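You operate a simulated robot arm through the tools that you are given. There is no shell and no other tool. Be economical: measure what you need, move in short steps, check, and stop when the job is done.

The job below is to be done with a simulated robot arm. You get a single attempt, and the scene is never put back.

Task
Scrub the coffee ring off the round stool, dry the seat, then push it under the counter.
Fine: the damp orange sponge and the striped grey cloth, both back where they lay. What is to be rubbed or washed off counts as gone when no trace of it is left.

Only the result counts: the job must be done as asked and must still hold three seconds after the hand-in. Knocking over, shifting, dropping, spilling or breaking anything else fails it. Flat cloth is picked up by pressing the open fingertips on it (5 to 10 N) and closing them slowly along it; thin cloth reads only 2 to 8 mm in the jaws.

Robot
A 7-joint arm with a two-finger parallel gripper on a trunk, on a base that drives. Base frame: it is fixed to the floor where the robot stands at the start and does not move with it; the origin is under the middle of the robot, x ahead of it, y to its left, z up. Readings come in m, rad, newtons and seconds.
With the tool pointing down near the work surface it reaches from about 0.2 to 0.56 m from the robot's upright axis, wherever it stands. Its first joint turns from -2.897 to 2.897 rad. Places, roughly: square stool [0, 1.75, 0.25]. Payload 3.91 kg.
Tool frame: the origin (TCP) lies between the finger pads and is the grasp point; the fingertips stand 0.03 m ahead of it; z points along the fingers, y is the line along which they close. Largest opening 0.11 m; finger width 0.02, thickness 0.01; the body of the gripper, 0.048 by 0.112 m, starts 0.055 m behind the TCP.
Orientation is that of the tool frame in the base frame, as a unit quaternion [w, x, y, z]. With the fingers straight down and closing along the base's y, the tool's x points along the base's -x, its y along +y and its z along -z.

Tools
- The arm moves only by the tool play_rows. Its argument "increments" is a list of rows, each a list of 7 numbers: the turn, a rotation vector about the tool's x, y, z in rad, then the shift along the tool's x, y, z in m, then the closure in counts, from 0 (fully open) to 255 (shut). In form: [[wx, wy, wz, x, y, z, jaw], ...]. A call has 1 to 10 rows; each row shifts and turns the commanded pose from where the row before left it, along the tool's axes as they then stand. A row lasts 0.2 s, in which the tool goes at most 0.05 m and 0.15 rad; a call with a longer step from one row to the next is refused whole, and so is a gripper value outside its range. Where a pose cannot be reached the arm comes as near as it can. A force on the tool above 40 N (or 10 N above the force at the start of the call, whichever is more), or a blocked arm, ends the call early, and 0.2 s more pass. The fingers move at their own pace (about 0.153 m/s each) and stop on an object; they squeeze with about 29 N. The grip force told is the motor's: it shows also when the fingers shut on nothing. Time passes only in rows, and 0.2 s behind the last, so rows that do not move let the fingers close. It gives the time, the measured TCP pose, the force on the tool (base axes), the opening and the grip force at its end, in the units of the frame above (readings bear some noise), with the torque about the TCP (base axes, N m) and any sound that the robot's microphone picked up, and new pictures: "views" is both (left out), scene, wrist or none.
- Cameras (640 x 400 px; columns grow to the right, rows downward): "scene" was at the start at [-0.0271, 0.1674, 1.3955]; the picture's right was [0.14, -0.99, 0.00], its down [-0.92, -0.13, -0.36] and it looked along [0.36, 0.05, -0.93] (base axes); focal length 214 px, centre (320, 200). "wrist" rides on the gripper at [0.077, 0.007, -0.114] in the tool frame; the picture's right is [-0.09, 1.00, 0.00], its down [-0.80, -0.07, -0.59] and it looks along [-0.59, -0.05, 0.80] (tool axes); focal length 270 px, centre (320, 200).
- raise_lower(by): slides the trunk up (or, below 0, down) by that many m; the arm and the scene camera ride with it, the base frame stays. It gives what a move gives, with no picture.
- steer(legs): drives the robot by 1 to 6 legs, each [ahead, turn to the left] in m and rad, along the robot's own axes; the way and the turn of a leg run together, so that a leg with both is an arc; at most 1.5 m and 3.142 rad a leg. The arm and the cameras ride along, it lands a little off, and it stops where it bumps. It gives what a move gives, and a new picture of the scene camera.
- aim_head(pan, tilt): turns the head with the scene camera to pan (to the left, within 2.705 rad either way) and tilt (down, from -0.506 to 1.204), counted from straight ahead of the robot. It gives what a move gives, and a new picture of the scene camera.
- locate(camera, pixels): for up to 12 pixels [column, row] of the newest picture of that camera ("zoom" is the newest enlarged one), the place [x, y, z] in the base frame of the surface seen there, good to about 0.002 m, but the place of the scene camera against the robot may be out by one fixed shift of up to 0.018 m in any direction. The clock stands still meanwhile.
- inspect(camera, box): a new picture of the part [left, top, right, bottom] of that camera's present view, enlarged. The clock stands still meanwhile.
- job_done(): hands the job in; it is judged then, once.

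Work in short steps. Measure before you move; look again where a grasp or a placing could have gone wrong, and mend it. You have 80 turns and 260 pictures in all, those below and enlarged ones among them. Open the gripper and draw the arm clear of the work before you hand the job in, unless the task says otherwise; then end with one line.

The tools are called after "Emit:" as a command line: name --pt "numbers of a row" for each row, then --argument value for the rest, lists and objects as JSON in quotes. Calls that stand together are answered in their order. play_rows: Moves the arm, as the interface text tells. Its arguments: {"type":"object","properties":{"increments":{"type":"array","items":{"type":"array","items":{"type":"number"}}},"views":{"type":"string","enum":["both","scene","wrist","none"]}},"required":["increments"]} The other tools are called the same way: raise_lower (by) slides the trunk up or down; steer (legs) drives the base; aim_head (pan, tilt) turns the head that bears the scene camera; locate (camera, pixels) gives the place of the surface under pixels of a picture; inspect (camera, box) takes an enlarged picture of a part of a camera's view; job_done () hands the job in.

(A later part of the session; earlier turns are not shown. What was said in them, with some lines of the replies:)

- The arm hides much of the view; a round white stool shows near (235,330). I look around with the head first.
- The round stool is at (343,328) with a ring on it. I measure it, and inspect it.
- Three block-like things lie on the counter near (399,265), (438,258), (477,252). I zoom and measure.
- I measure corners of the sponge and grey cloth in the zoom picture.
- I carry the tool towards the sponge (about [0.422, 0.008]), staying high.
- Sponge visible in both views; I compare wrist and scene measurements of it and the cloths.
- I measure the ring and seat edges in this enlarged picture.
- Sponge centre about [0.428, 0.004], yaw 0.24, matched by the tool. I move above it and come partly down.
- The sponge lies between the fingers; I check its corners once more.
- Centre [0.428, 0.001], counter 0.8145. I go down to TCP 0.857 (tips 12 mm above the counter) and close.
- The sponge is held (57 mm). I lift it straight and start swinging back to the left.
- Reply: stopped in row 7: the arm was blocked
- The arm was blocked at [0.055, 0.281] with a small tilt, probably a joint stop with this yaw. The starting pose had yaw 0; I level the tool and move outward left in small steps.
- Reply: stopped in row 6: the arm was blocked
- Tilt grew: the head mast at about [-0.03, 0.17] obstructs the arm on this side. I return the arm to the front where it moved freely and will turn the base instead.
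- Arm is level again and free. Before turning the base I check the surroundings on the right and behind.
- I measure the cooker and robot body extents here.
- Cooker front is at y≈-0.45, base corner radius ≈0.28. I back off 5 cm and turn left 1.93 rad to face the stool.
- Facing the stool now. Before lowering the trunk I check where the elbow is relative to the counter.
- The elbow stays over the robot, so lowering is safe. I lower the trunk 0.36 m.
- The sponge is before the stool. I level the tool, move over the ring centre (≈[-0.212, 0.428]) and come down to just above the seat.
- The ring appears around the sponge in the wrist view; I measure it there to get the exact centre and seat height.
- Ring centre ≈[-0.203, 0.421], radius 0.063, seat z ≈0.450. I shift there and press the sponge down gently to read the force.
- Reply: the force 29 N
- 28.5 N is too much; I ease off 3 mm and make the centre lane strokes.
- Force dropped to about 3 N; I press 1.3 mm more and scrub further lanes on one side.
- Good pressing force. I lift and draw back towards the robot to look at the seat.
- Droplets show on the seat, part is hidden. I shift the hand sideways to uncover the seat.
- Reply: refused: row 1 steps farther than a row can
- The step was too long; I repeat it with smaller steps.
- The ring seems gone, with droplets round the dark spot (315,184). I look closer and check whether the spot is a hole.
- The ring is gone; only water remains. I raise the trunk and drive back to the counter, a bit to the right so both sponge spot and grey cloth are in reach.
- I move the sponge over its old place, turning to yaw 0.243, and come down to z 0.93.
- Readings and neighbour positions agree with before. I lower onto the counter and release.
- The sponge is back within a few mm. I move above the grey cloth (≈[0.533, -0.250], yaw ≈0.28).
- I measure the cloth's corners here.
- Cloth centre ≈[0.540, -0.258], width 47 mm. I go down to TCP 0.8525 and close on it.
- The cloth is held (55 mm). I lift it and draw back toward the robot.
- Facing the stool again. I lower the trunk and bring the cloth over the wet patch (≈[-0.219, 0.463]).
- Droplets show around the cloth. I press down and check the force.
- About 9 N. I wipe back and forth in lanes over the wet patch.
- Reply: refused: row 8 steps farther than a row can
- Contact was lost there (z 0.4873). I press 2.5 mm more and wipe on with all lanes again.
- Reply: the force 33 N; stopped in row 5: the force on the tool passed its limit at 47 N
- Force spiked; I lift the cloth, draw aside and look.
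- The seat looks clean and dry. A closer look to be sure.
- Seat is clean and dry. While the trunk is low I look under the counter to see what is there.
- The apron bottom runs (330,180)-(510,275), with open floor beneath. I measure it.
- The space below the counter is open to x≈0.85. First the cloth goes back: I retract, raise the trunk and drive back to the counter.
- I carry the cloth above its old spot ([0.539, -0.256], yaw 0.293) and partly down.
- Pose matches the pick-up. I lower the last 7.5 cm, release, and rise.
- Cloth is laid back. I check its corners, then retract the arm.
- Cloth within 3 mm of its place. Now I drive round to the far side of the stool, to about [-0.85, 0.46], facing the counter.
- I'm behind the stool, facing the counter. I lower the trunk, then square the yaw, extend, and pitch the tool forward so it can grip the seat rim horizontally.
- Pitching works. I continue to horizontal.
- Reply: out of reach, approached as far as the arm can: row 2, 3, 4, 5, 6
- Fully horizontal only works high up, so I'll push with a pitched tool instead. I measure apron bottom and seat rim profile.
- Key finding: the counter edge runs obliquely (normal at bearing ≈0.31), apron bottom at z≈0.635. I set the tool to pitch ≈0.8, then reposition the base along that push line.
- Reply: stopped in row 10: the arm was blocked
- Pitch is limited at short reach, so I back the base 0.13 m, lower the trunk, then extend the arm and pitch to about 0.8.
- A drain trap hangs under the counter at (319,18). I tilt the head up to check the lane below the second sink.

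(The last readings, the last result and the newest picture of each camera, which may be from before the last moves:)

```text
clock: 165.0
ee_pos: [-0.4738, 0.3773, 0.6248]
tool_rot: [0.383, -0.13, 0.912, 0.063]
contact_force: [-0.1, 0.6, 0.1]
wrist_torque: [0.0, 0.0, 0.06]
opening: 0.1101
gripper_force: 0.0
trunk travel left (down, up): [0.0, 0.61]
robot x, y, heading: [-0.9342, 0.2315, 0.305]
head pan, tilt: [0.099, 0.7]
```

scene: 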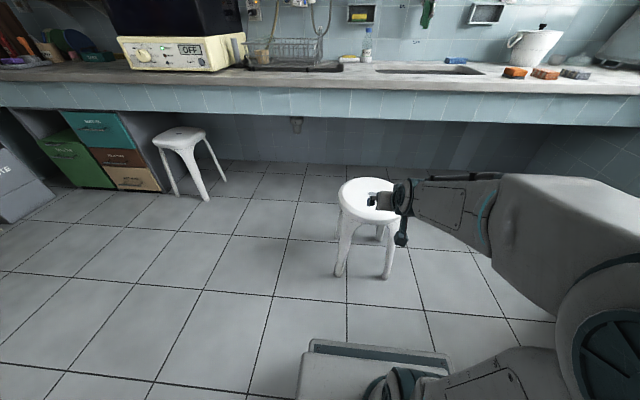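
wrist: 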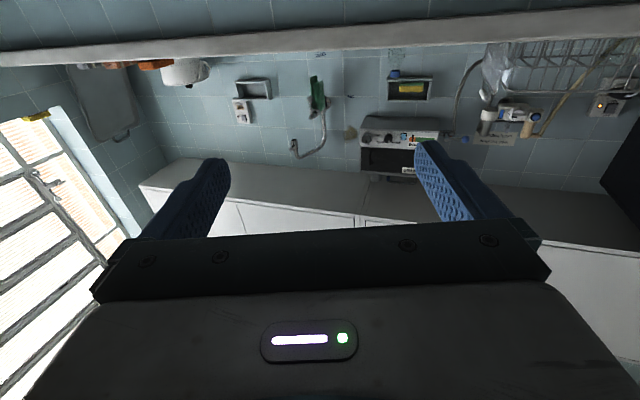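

The lane straight ahead is clear. I measure the seat, edge, and wall from here.

Emit:
inspect --camera "scene" --box '[310, 90, 440, 290]'

Emit:
locate --camera "scene" --pixels '[[200, 112], [300, 117], [400, 121], [500, 124], [365, 203], [341, 195], [374, 180], [370, 223], [400, 155], [338, 273], [388, 275], [380, 345]]'

```text
2.00 times, centred on (375, 190) of scene
```

zoom: 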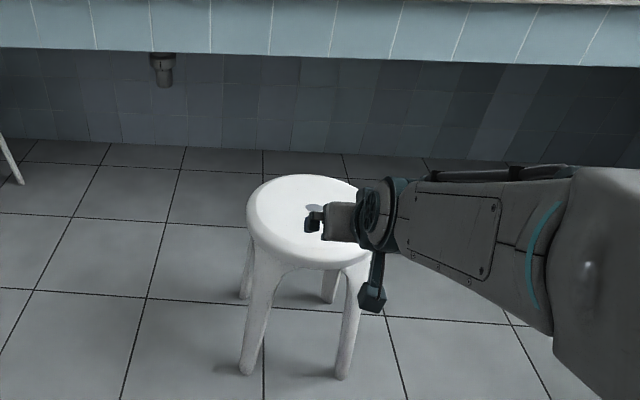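

```text
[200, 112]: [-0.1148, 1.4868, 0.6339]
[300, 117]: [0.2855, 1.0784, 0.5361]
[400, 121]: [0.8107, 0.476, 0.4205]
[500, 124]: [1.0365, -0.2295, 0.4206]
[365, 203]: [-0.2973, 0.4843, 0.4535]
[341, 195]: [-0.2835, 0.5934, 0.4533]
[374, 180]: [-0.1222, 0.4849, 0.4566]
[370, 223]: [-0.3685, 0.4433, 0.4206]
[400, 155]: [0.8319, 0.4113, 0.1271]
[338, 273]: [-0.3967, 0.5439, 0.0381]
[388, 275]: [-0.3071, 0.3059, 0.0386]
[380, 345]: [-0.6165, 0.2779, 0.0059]
```

All clear. I lower the pitched tool to rim height (TCP z ≈0.449), still about 10 cm behind the rim.

Emit:
play_rows --pt "0 0 0 0.0315 0 0.0307 0" --pt "0 0 0 0.0315 0 0.0307 0" --pt "0 0 0 0.0315 0 0.0307 0" --pt "0 0 0 0.0315 0 0.0307 0" --pt "0 0 0 0 0 0 0" --views "both"

```text
clock: 166.2
ee_pos: [-0.471, 0.3805, 0.4512]
tool_rot: [0.382, -0.131, 0.912, 0.063]
contact_force: [0.8, 0.3, 0.1]
wrist_torque: [0.03, 0.0, -0.01]
opening: 0.1099
gripper_force: 0.0
out of reach, approached as far as the arm can: row 4
trunk travel left (down, up): [0.0, 0.61]
robot x, y, heading: [-0.9342, 0.2318, 0.308]
head pan, tilt: [0.099, 0.7]
```

scene: 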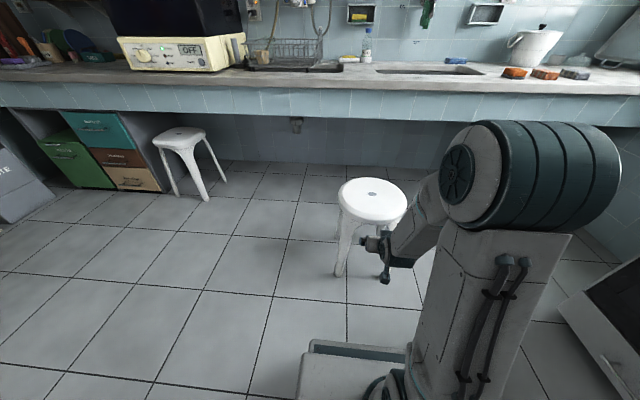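
wrist: 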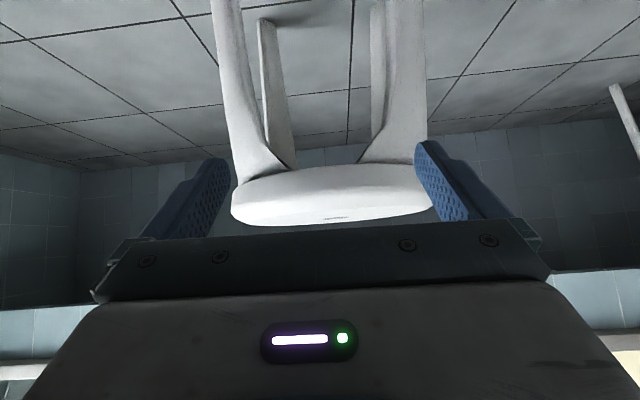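

The rim lies neatly between the fingers in the wrist view. I measure its rear face.

Emit:
locate --camera "wrist" --pixels '[[330, 190], [330, 210], [330, 222], [330, 170], [240, 210], [425, 205], [250, 195], [415, 190], [225, 80], [395, 80]]'

```text
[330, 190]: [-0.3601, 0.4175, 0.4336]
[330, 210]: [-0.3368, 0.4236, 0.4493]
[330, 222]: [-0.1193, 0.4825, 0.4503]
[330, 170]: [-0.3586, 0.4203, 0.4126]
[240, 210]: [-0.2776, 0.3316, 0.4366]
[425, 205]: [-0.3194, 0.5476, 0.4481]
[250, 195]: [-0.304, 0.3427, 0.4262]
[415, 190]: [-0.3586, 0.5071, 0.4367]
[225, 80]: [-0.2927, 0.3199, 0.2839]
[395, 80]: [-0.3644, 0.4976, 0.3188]
```

Rim's flat face is z 0.41–0.437. I ease the pitch to 0.7 and lower a little so the tip corners meet it near z 0.428, and check how far forward the elbow reaches.

Emit:
play_rows --pt "0 0.1 0 0 0 0 0" --pt "0 0 0 0.0045 0 0.0054 0" --pt "0 0 0 0 0 0 0" --views "scene"

Emit:
locate --camera "scene" --pixels '[[470, 185], [450, 200], [430, 225], [400, 255], [500, 130], [600, 150], [450, 150], [385, 275], [410, 210], [420, 262], [362, 243], [440, 180]]'

```text
clock: 167.0
ee_pos: [-0.4713, 0.3814, 0.4453]
tool_rot: [0.337, -0.134, 0.93, 0.057]
contact_force: [0.0, 0.1, -0.6]
wrist_torque: [0.02, -0.05, 0.02]
opening: 0.1101
gripper_force: 0.0
trunk travel left (down, up): [0.0, 0.61]
robot x, y, heading: [-0.934, 0.2327, 0.304]
head pan, tilt: [0.099, 0.7]
```

scene: 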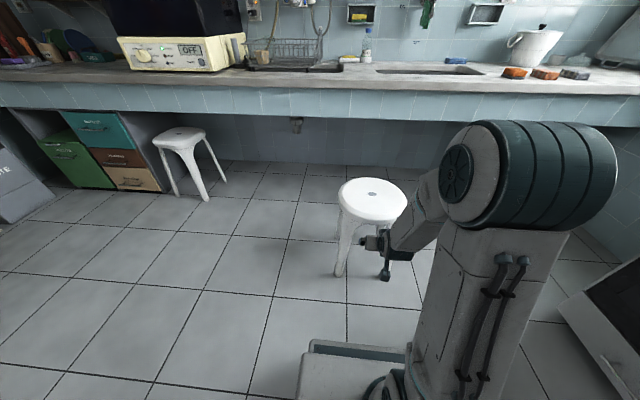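

```text
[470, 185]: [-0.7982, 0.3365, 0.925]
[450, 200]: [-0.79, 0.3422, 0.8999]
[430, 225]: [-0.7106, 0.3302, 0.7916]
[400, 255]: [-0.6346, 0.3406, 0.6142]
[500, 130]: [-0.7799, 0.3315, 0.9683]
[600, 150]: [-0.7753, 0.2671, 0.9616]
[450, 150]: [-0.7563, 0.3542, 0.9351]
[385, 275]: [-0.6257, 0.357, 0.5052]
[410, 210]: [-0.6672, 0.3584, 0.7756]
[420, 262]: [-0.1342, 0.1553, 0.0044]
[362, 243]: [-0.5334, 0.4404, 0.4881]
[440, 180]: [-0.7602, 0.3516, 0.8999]
```

Arm parts stay well behind the tips, leaving good clearance to the apron. I drive ahead 0.16 m: contact comes at ≈0.107.

Emit:
steer --legs '[[0.16, 0]]'

Emit:
play_rows --pt "0 0 0 0 0 0 0" --views "wrist"

```text
clock: 168.4
ee_pos: [-0.3201, 0.4296, 0.4469]
tool_rot: [0.337, -0.136, 0.93, 0.058]
contact_force: [0.3, -0.1, -0.9]
wrist_torque: [-0.01, 0.03, 0.02]
opening: 0.1099
gripper_force: 0.0
trunk travel left (down, up): [0.0, 0.61]
robot x, y, heading: [-0.7848, 0.2798, 0.309]
head pan, tilt: [0.099, 0.7]
```

scene: 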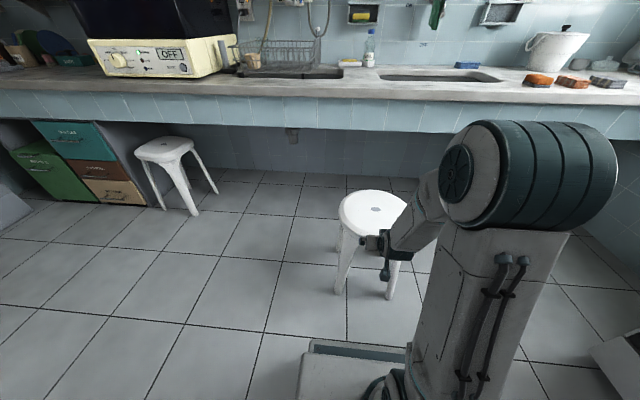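

```text
clock: 168.8
ee_pos: [-0.321, 0.4306, 0.4452]
tool_rot: [0.337, -0.135, 0.93, 0.058]
contact_force: [0.1, -0.5, 0.2]
wrist_torque: [0.0, 0.0, 0.03]
opening: 0.1101
gripper_force: 0.1
trunk travel left (down, up): [0.0, 0.61]
robot x, y, heading: [-0.7829, 0.2776, 0.313]
head pan, tilt: [0.099, 0.7]
```

wrist: 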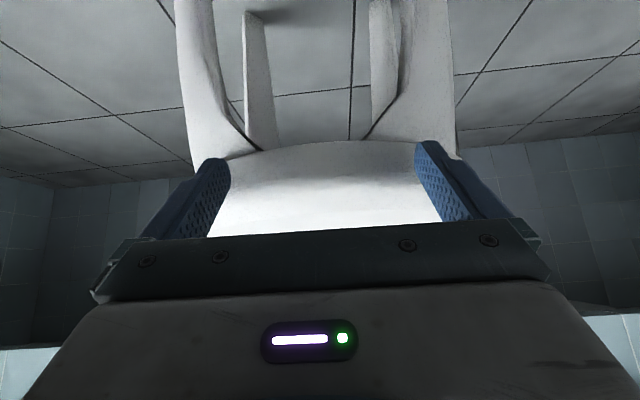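

The fingers straddle the rim in contact; I verify the stool moved and stands level.

Emit:
locate --camera "scene" --pixels '[[375, 209], [350, 205], [398, 205], [372, 195], [370, 222], [339, 292]]'

Emit:
steer --legs '[[0.15, 0]]'

Emit:
play_rows --pt "0 0 0 0 0 0 0" --views "wrist"

```text
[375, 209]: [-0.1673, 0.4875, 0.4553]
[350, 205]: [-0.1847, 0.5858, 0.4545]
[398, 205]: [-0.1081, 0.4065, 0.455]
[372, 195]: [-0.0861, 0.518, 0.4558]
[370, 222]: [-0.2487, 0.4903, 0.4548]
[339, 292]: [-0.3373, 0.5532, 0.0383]
```

```text
clock: 170.2
ee_pos: [-0.1781, 0.4734, 0.4448]
tool_rot: [0.336, -0.134, 0.93, 0.057]
contact_force: [0.3, 0.8, 0.4]
wrist_torque: [-0.01, 0.04, 0.0]
opening: 0.11
gripper_force: 0.1
trunk travel left (down, up): [0.0, 0.61]
robot x, y, heading: [-0.6418, 0.3206, 0.304]
head pan, tilt: [0.099, 0.7]
```

scene: 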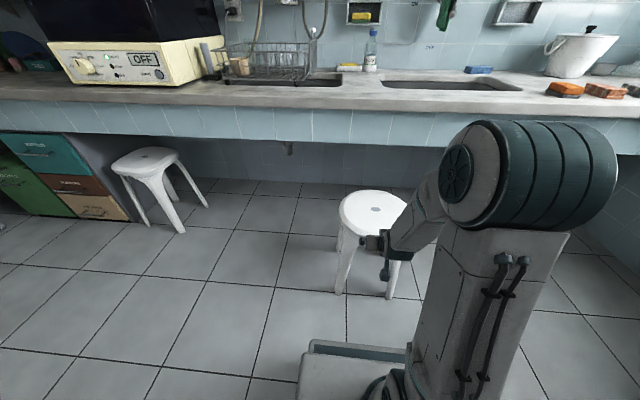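

```text
clock: 170.6
ee_pos: [-0.1776, 0.4733, 0.4446]
tool_rot: [0.338, -0.134, 0.93, 0.057]
contact_force: [0.2, 0.7, 0.9]
wrist_torque: [-0.01, 0.04, -0.01]
opening: 0.11
gripper_force: 0.1
trunk travel left (down, up): [0.0, 0.61]
robot x, y, heading: [-0.6423, 0.3229, 0.304]
head pan, tilt: [0.099, 0.7]
```

wrist: 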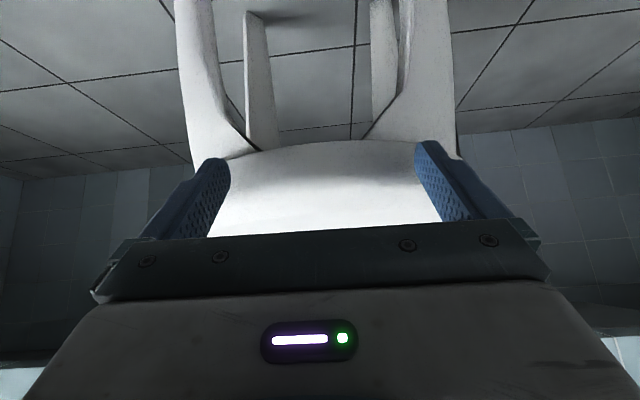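

It slides level and straight. I go on in two pushes.

Emit:
steer --legs '[[0.2, 0]]'

Emit:
locate --camera "scene" --pixels '[[375, 209], [350, 205], [398, 205], [370, 222]]'

```text
clock: 172.2
ee_pos: [0.0069, 0.5305, 0.4465]
tool_rot: [0.337, -0.132, 0.93, 0.057]
contact_force: [0.6, 0.2, 0.1]
wrist_torque: [-0.03, 0.0, -0.01]
opening: 0.1101
gripper_force: 0.1
trunk travel left (down, up): [0.0, 0.61]
robot x, y, heading: [-0.4582, 0.3832, 0.301]
head pan, tilt: [0.099, 0.7]
```

scene: 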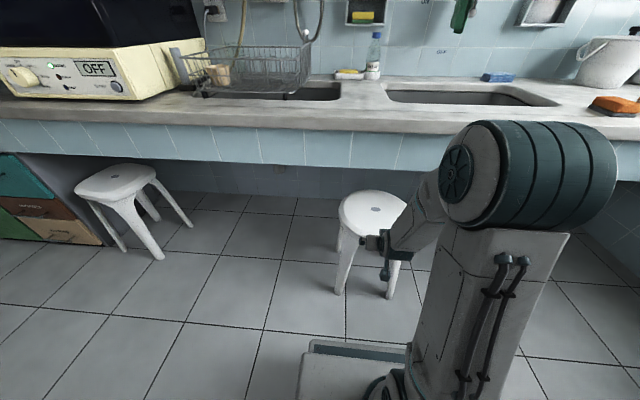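

```text
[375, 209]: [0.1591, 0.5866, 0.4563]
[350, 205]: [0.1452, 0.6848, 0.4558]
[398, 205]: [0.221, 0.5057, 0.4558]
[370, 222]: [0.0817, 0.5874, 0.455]
```

The seat centre is right under the edge line; I push 0.22 m more.

Emit:
steer --legs '[[0.12, 0]]'

Emit:
steer --legs '[[0.1, 0]]'

Emit:
locate --camera "scene" --pixels '[[375, 209], [350, 205], [398, 205], [370, 222], [300, 185], [350, 190], [200, 180], [250, 150]]'

```text
clock: 173.4
ee_pos: [0.1208, 0.5655, 0.4449]
tool_rot: [0.338, -0.133, 0.93, 0.057]
contact_force: [-0.5, 0.4, 0.3]
wrist_torque: [0.02, 0.0, 0.01]
opening: 0.1099
gripper_force: 0.0
trunk travel left (down, up): [0.0, 0.61]
robot x, y, heading: [-0.3427, 0.4168, 0.303]
head pan, tilt: [0.099, 0.7]
```

scene: 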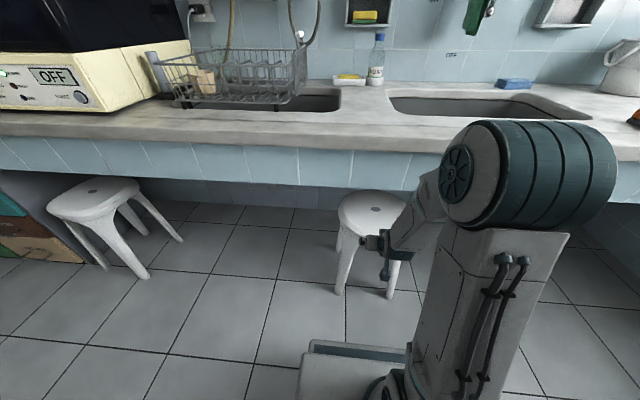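

```text
clock: 174.6
ee_pos: [0.216, 0.5951, 0.4457]
tool_rot: [0.338, -0.132, 0.93, 0.057]
contact_force: [0.3, 0.6, 0.5]
wrist_torque: [0.0, -0.01, -0.01]
opening: 0.1104
gripper_force: 0.0
trunk travel left (down, up): [0.0, 0.61]
robot x, y, heading: [-0.2469, 0.447, 0.305]
head pan, tilt: [0.099, 0.7]
```

scene: 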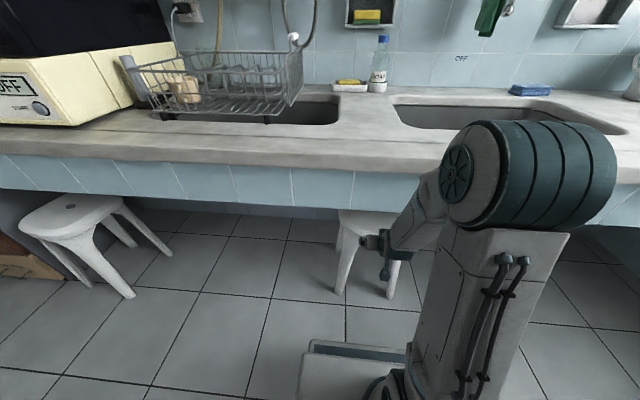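

```text
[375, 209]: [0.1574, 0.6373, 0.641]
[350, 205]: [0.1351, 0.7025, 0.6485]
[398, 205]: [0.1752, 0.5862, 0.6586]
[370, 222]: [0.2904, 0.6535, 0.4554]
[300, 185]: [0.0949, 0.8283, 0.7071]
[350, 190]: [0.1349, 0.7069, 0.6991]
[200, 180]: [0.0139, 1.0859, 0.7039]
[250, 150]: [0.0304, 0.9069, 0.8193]
```

The seat's rear rim is ~6 cm inside the apron. I push 4 cm further for margin, then back straight off.

Emit:
steer --legs '[[0.045, 0]]'

Emit:
steer --legs '[[-0.45, 0]]'

```text
clock: 175.4
ee_pos: [0.26, 0.6099, 0.4464]
tool_rot: [0.338, -0.133, 0.93, 0.057]
contact_force: [0.5, -1.3, 0.2]
wrist_torque: [0.0, 0.0, 0.0]
opening: 0.1099
gripper_force: 0.0
trunk travel left (down, up): [0.0, 0.61]
robot x, y, heading: [-0.2017, 0.4599, 0.305]
head pan, tilt: [0.099, 0.7]
```

scene: 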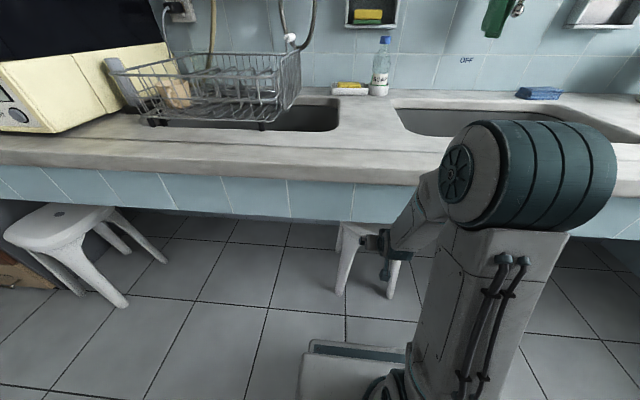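

```text
clock: 178.2
ee_pos: [-0.1666, 0.4773, 0.4454]
tool_rot: [0.338, -0.134, 0.93, 0.056]
contact_force: [-1.0, -0.1, -0.2]
wrist_torque: [0.0, 0.04, 0.02]
opening: 0.1098
gripper_force: 0.2
trunk travel left (down, up): [0.0, 0.61]
robot x, y, heading: [-0.6344, 0.324, 0.303]
head pan, tilt: [0.099, 0.7]
```

scene: 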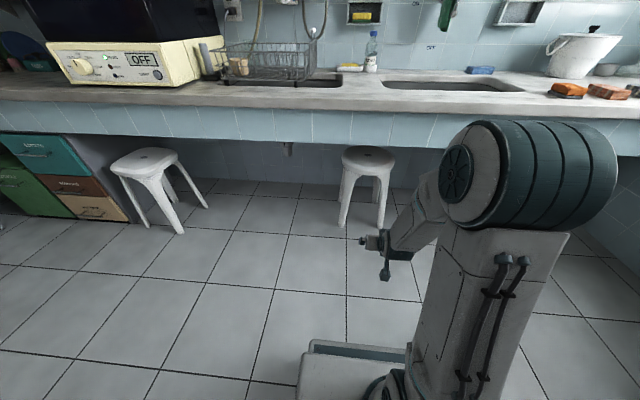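

The stool stands under the counter. A last check of place and of the seat.

Emit:
locate --camera "scene" --pixels '[[369, 157], [348, 160], [390, 160], [369, 168], [369, 142], [345, 225], [381, 225]]'

Emit:
inspect --camera "scene" --box '[310, 120, 430, 240]'

Emit:
inspect --camera "scene" --box '[440, 40, 640, 130]'

```text
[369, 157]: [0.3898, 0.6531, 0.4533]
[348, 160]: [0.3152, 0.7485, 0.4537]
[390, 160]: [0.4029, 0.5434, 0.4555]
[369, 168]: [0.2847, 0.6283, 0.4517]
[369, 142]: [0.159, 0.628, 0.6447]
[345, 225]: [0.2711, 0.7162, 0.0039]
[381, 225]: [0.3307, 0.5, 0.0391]
```

```text
3.33 times, centred on (370, 180) of scene
```

zoom: 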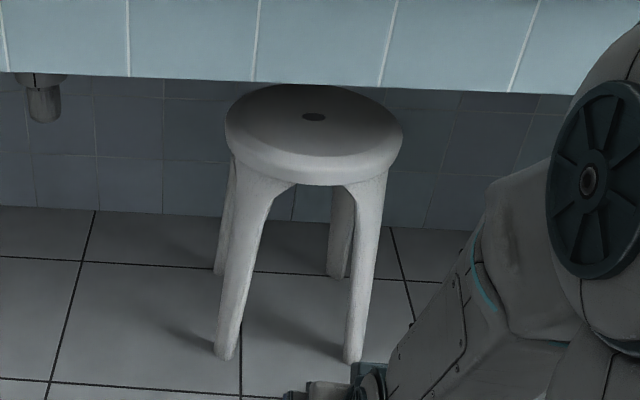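

```text
3.20 times, centred on (540, 85) of scene
```

zoom: 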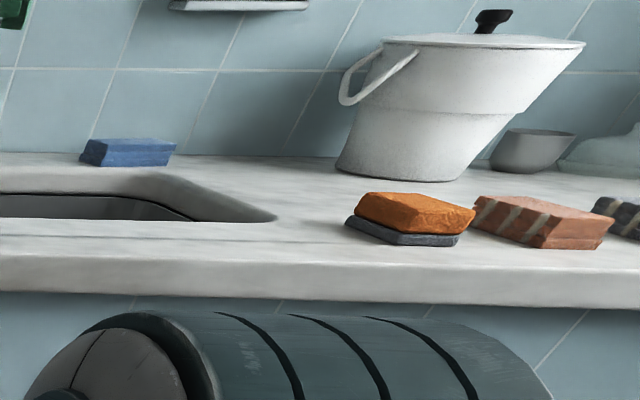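

The stool is upright, level and fully under the counter. The sponge and cloth are back, the gripper is open and the arm is clear. I hand in.

Emit:
job_done

```text
The job is handed in.
```

I scrubbed the coffee ring off the round stool, dried the seat and pushed the stool fully under the counter. The sponge and grey cloth are back within about 4 mm of where they lay. The last close-ups showed no ring or drops on the seat, and the stool standing upright.
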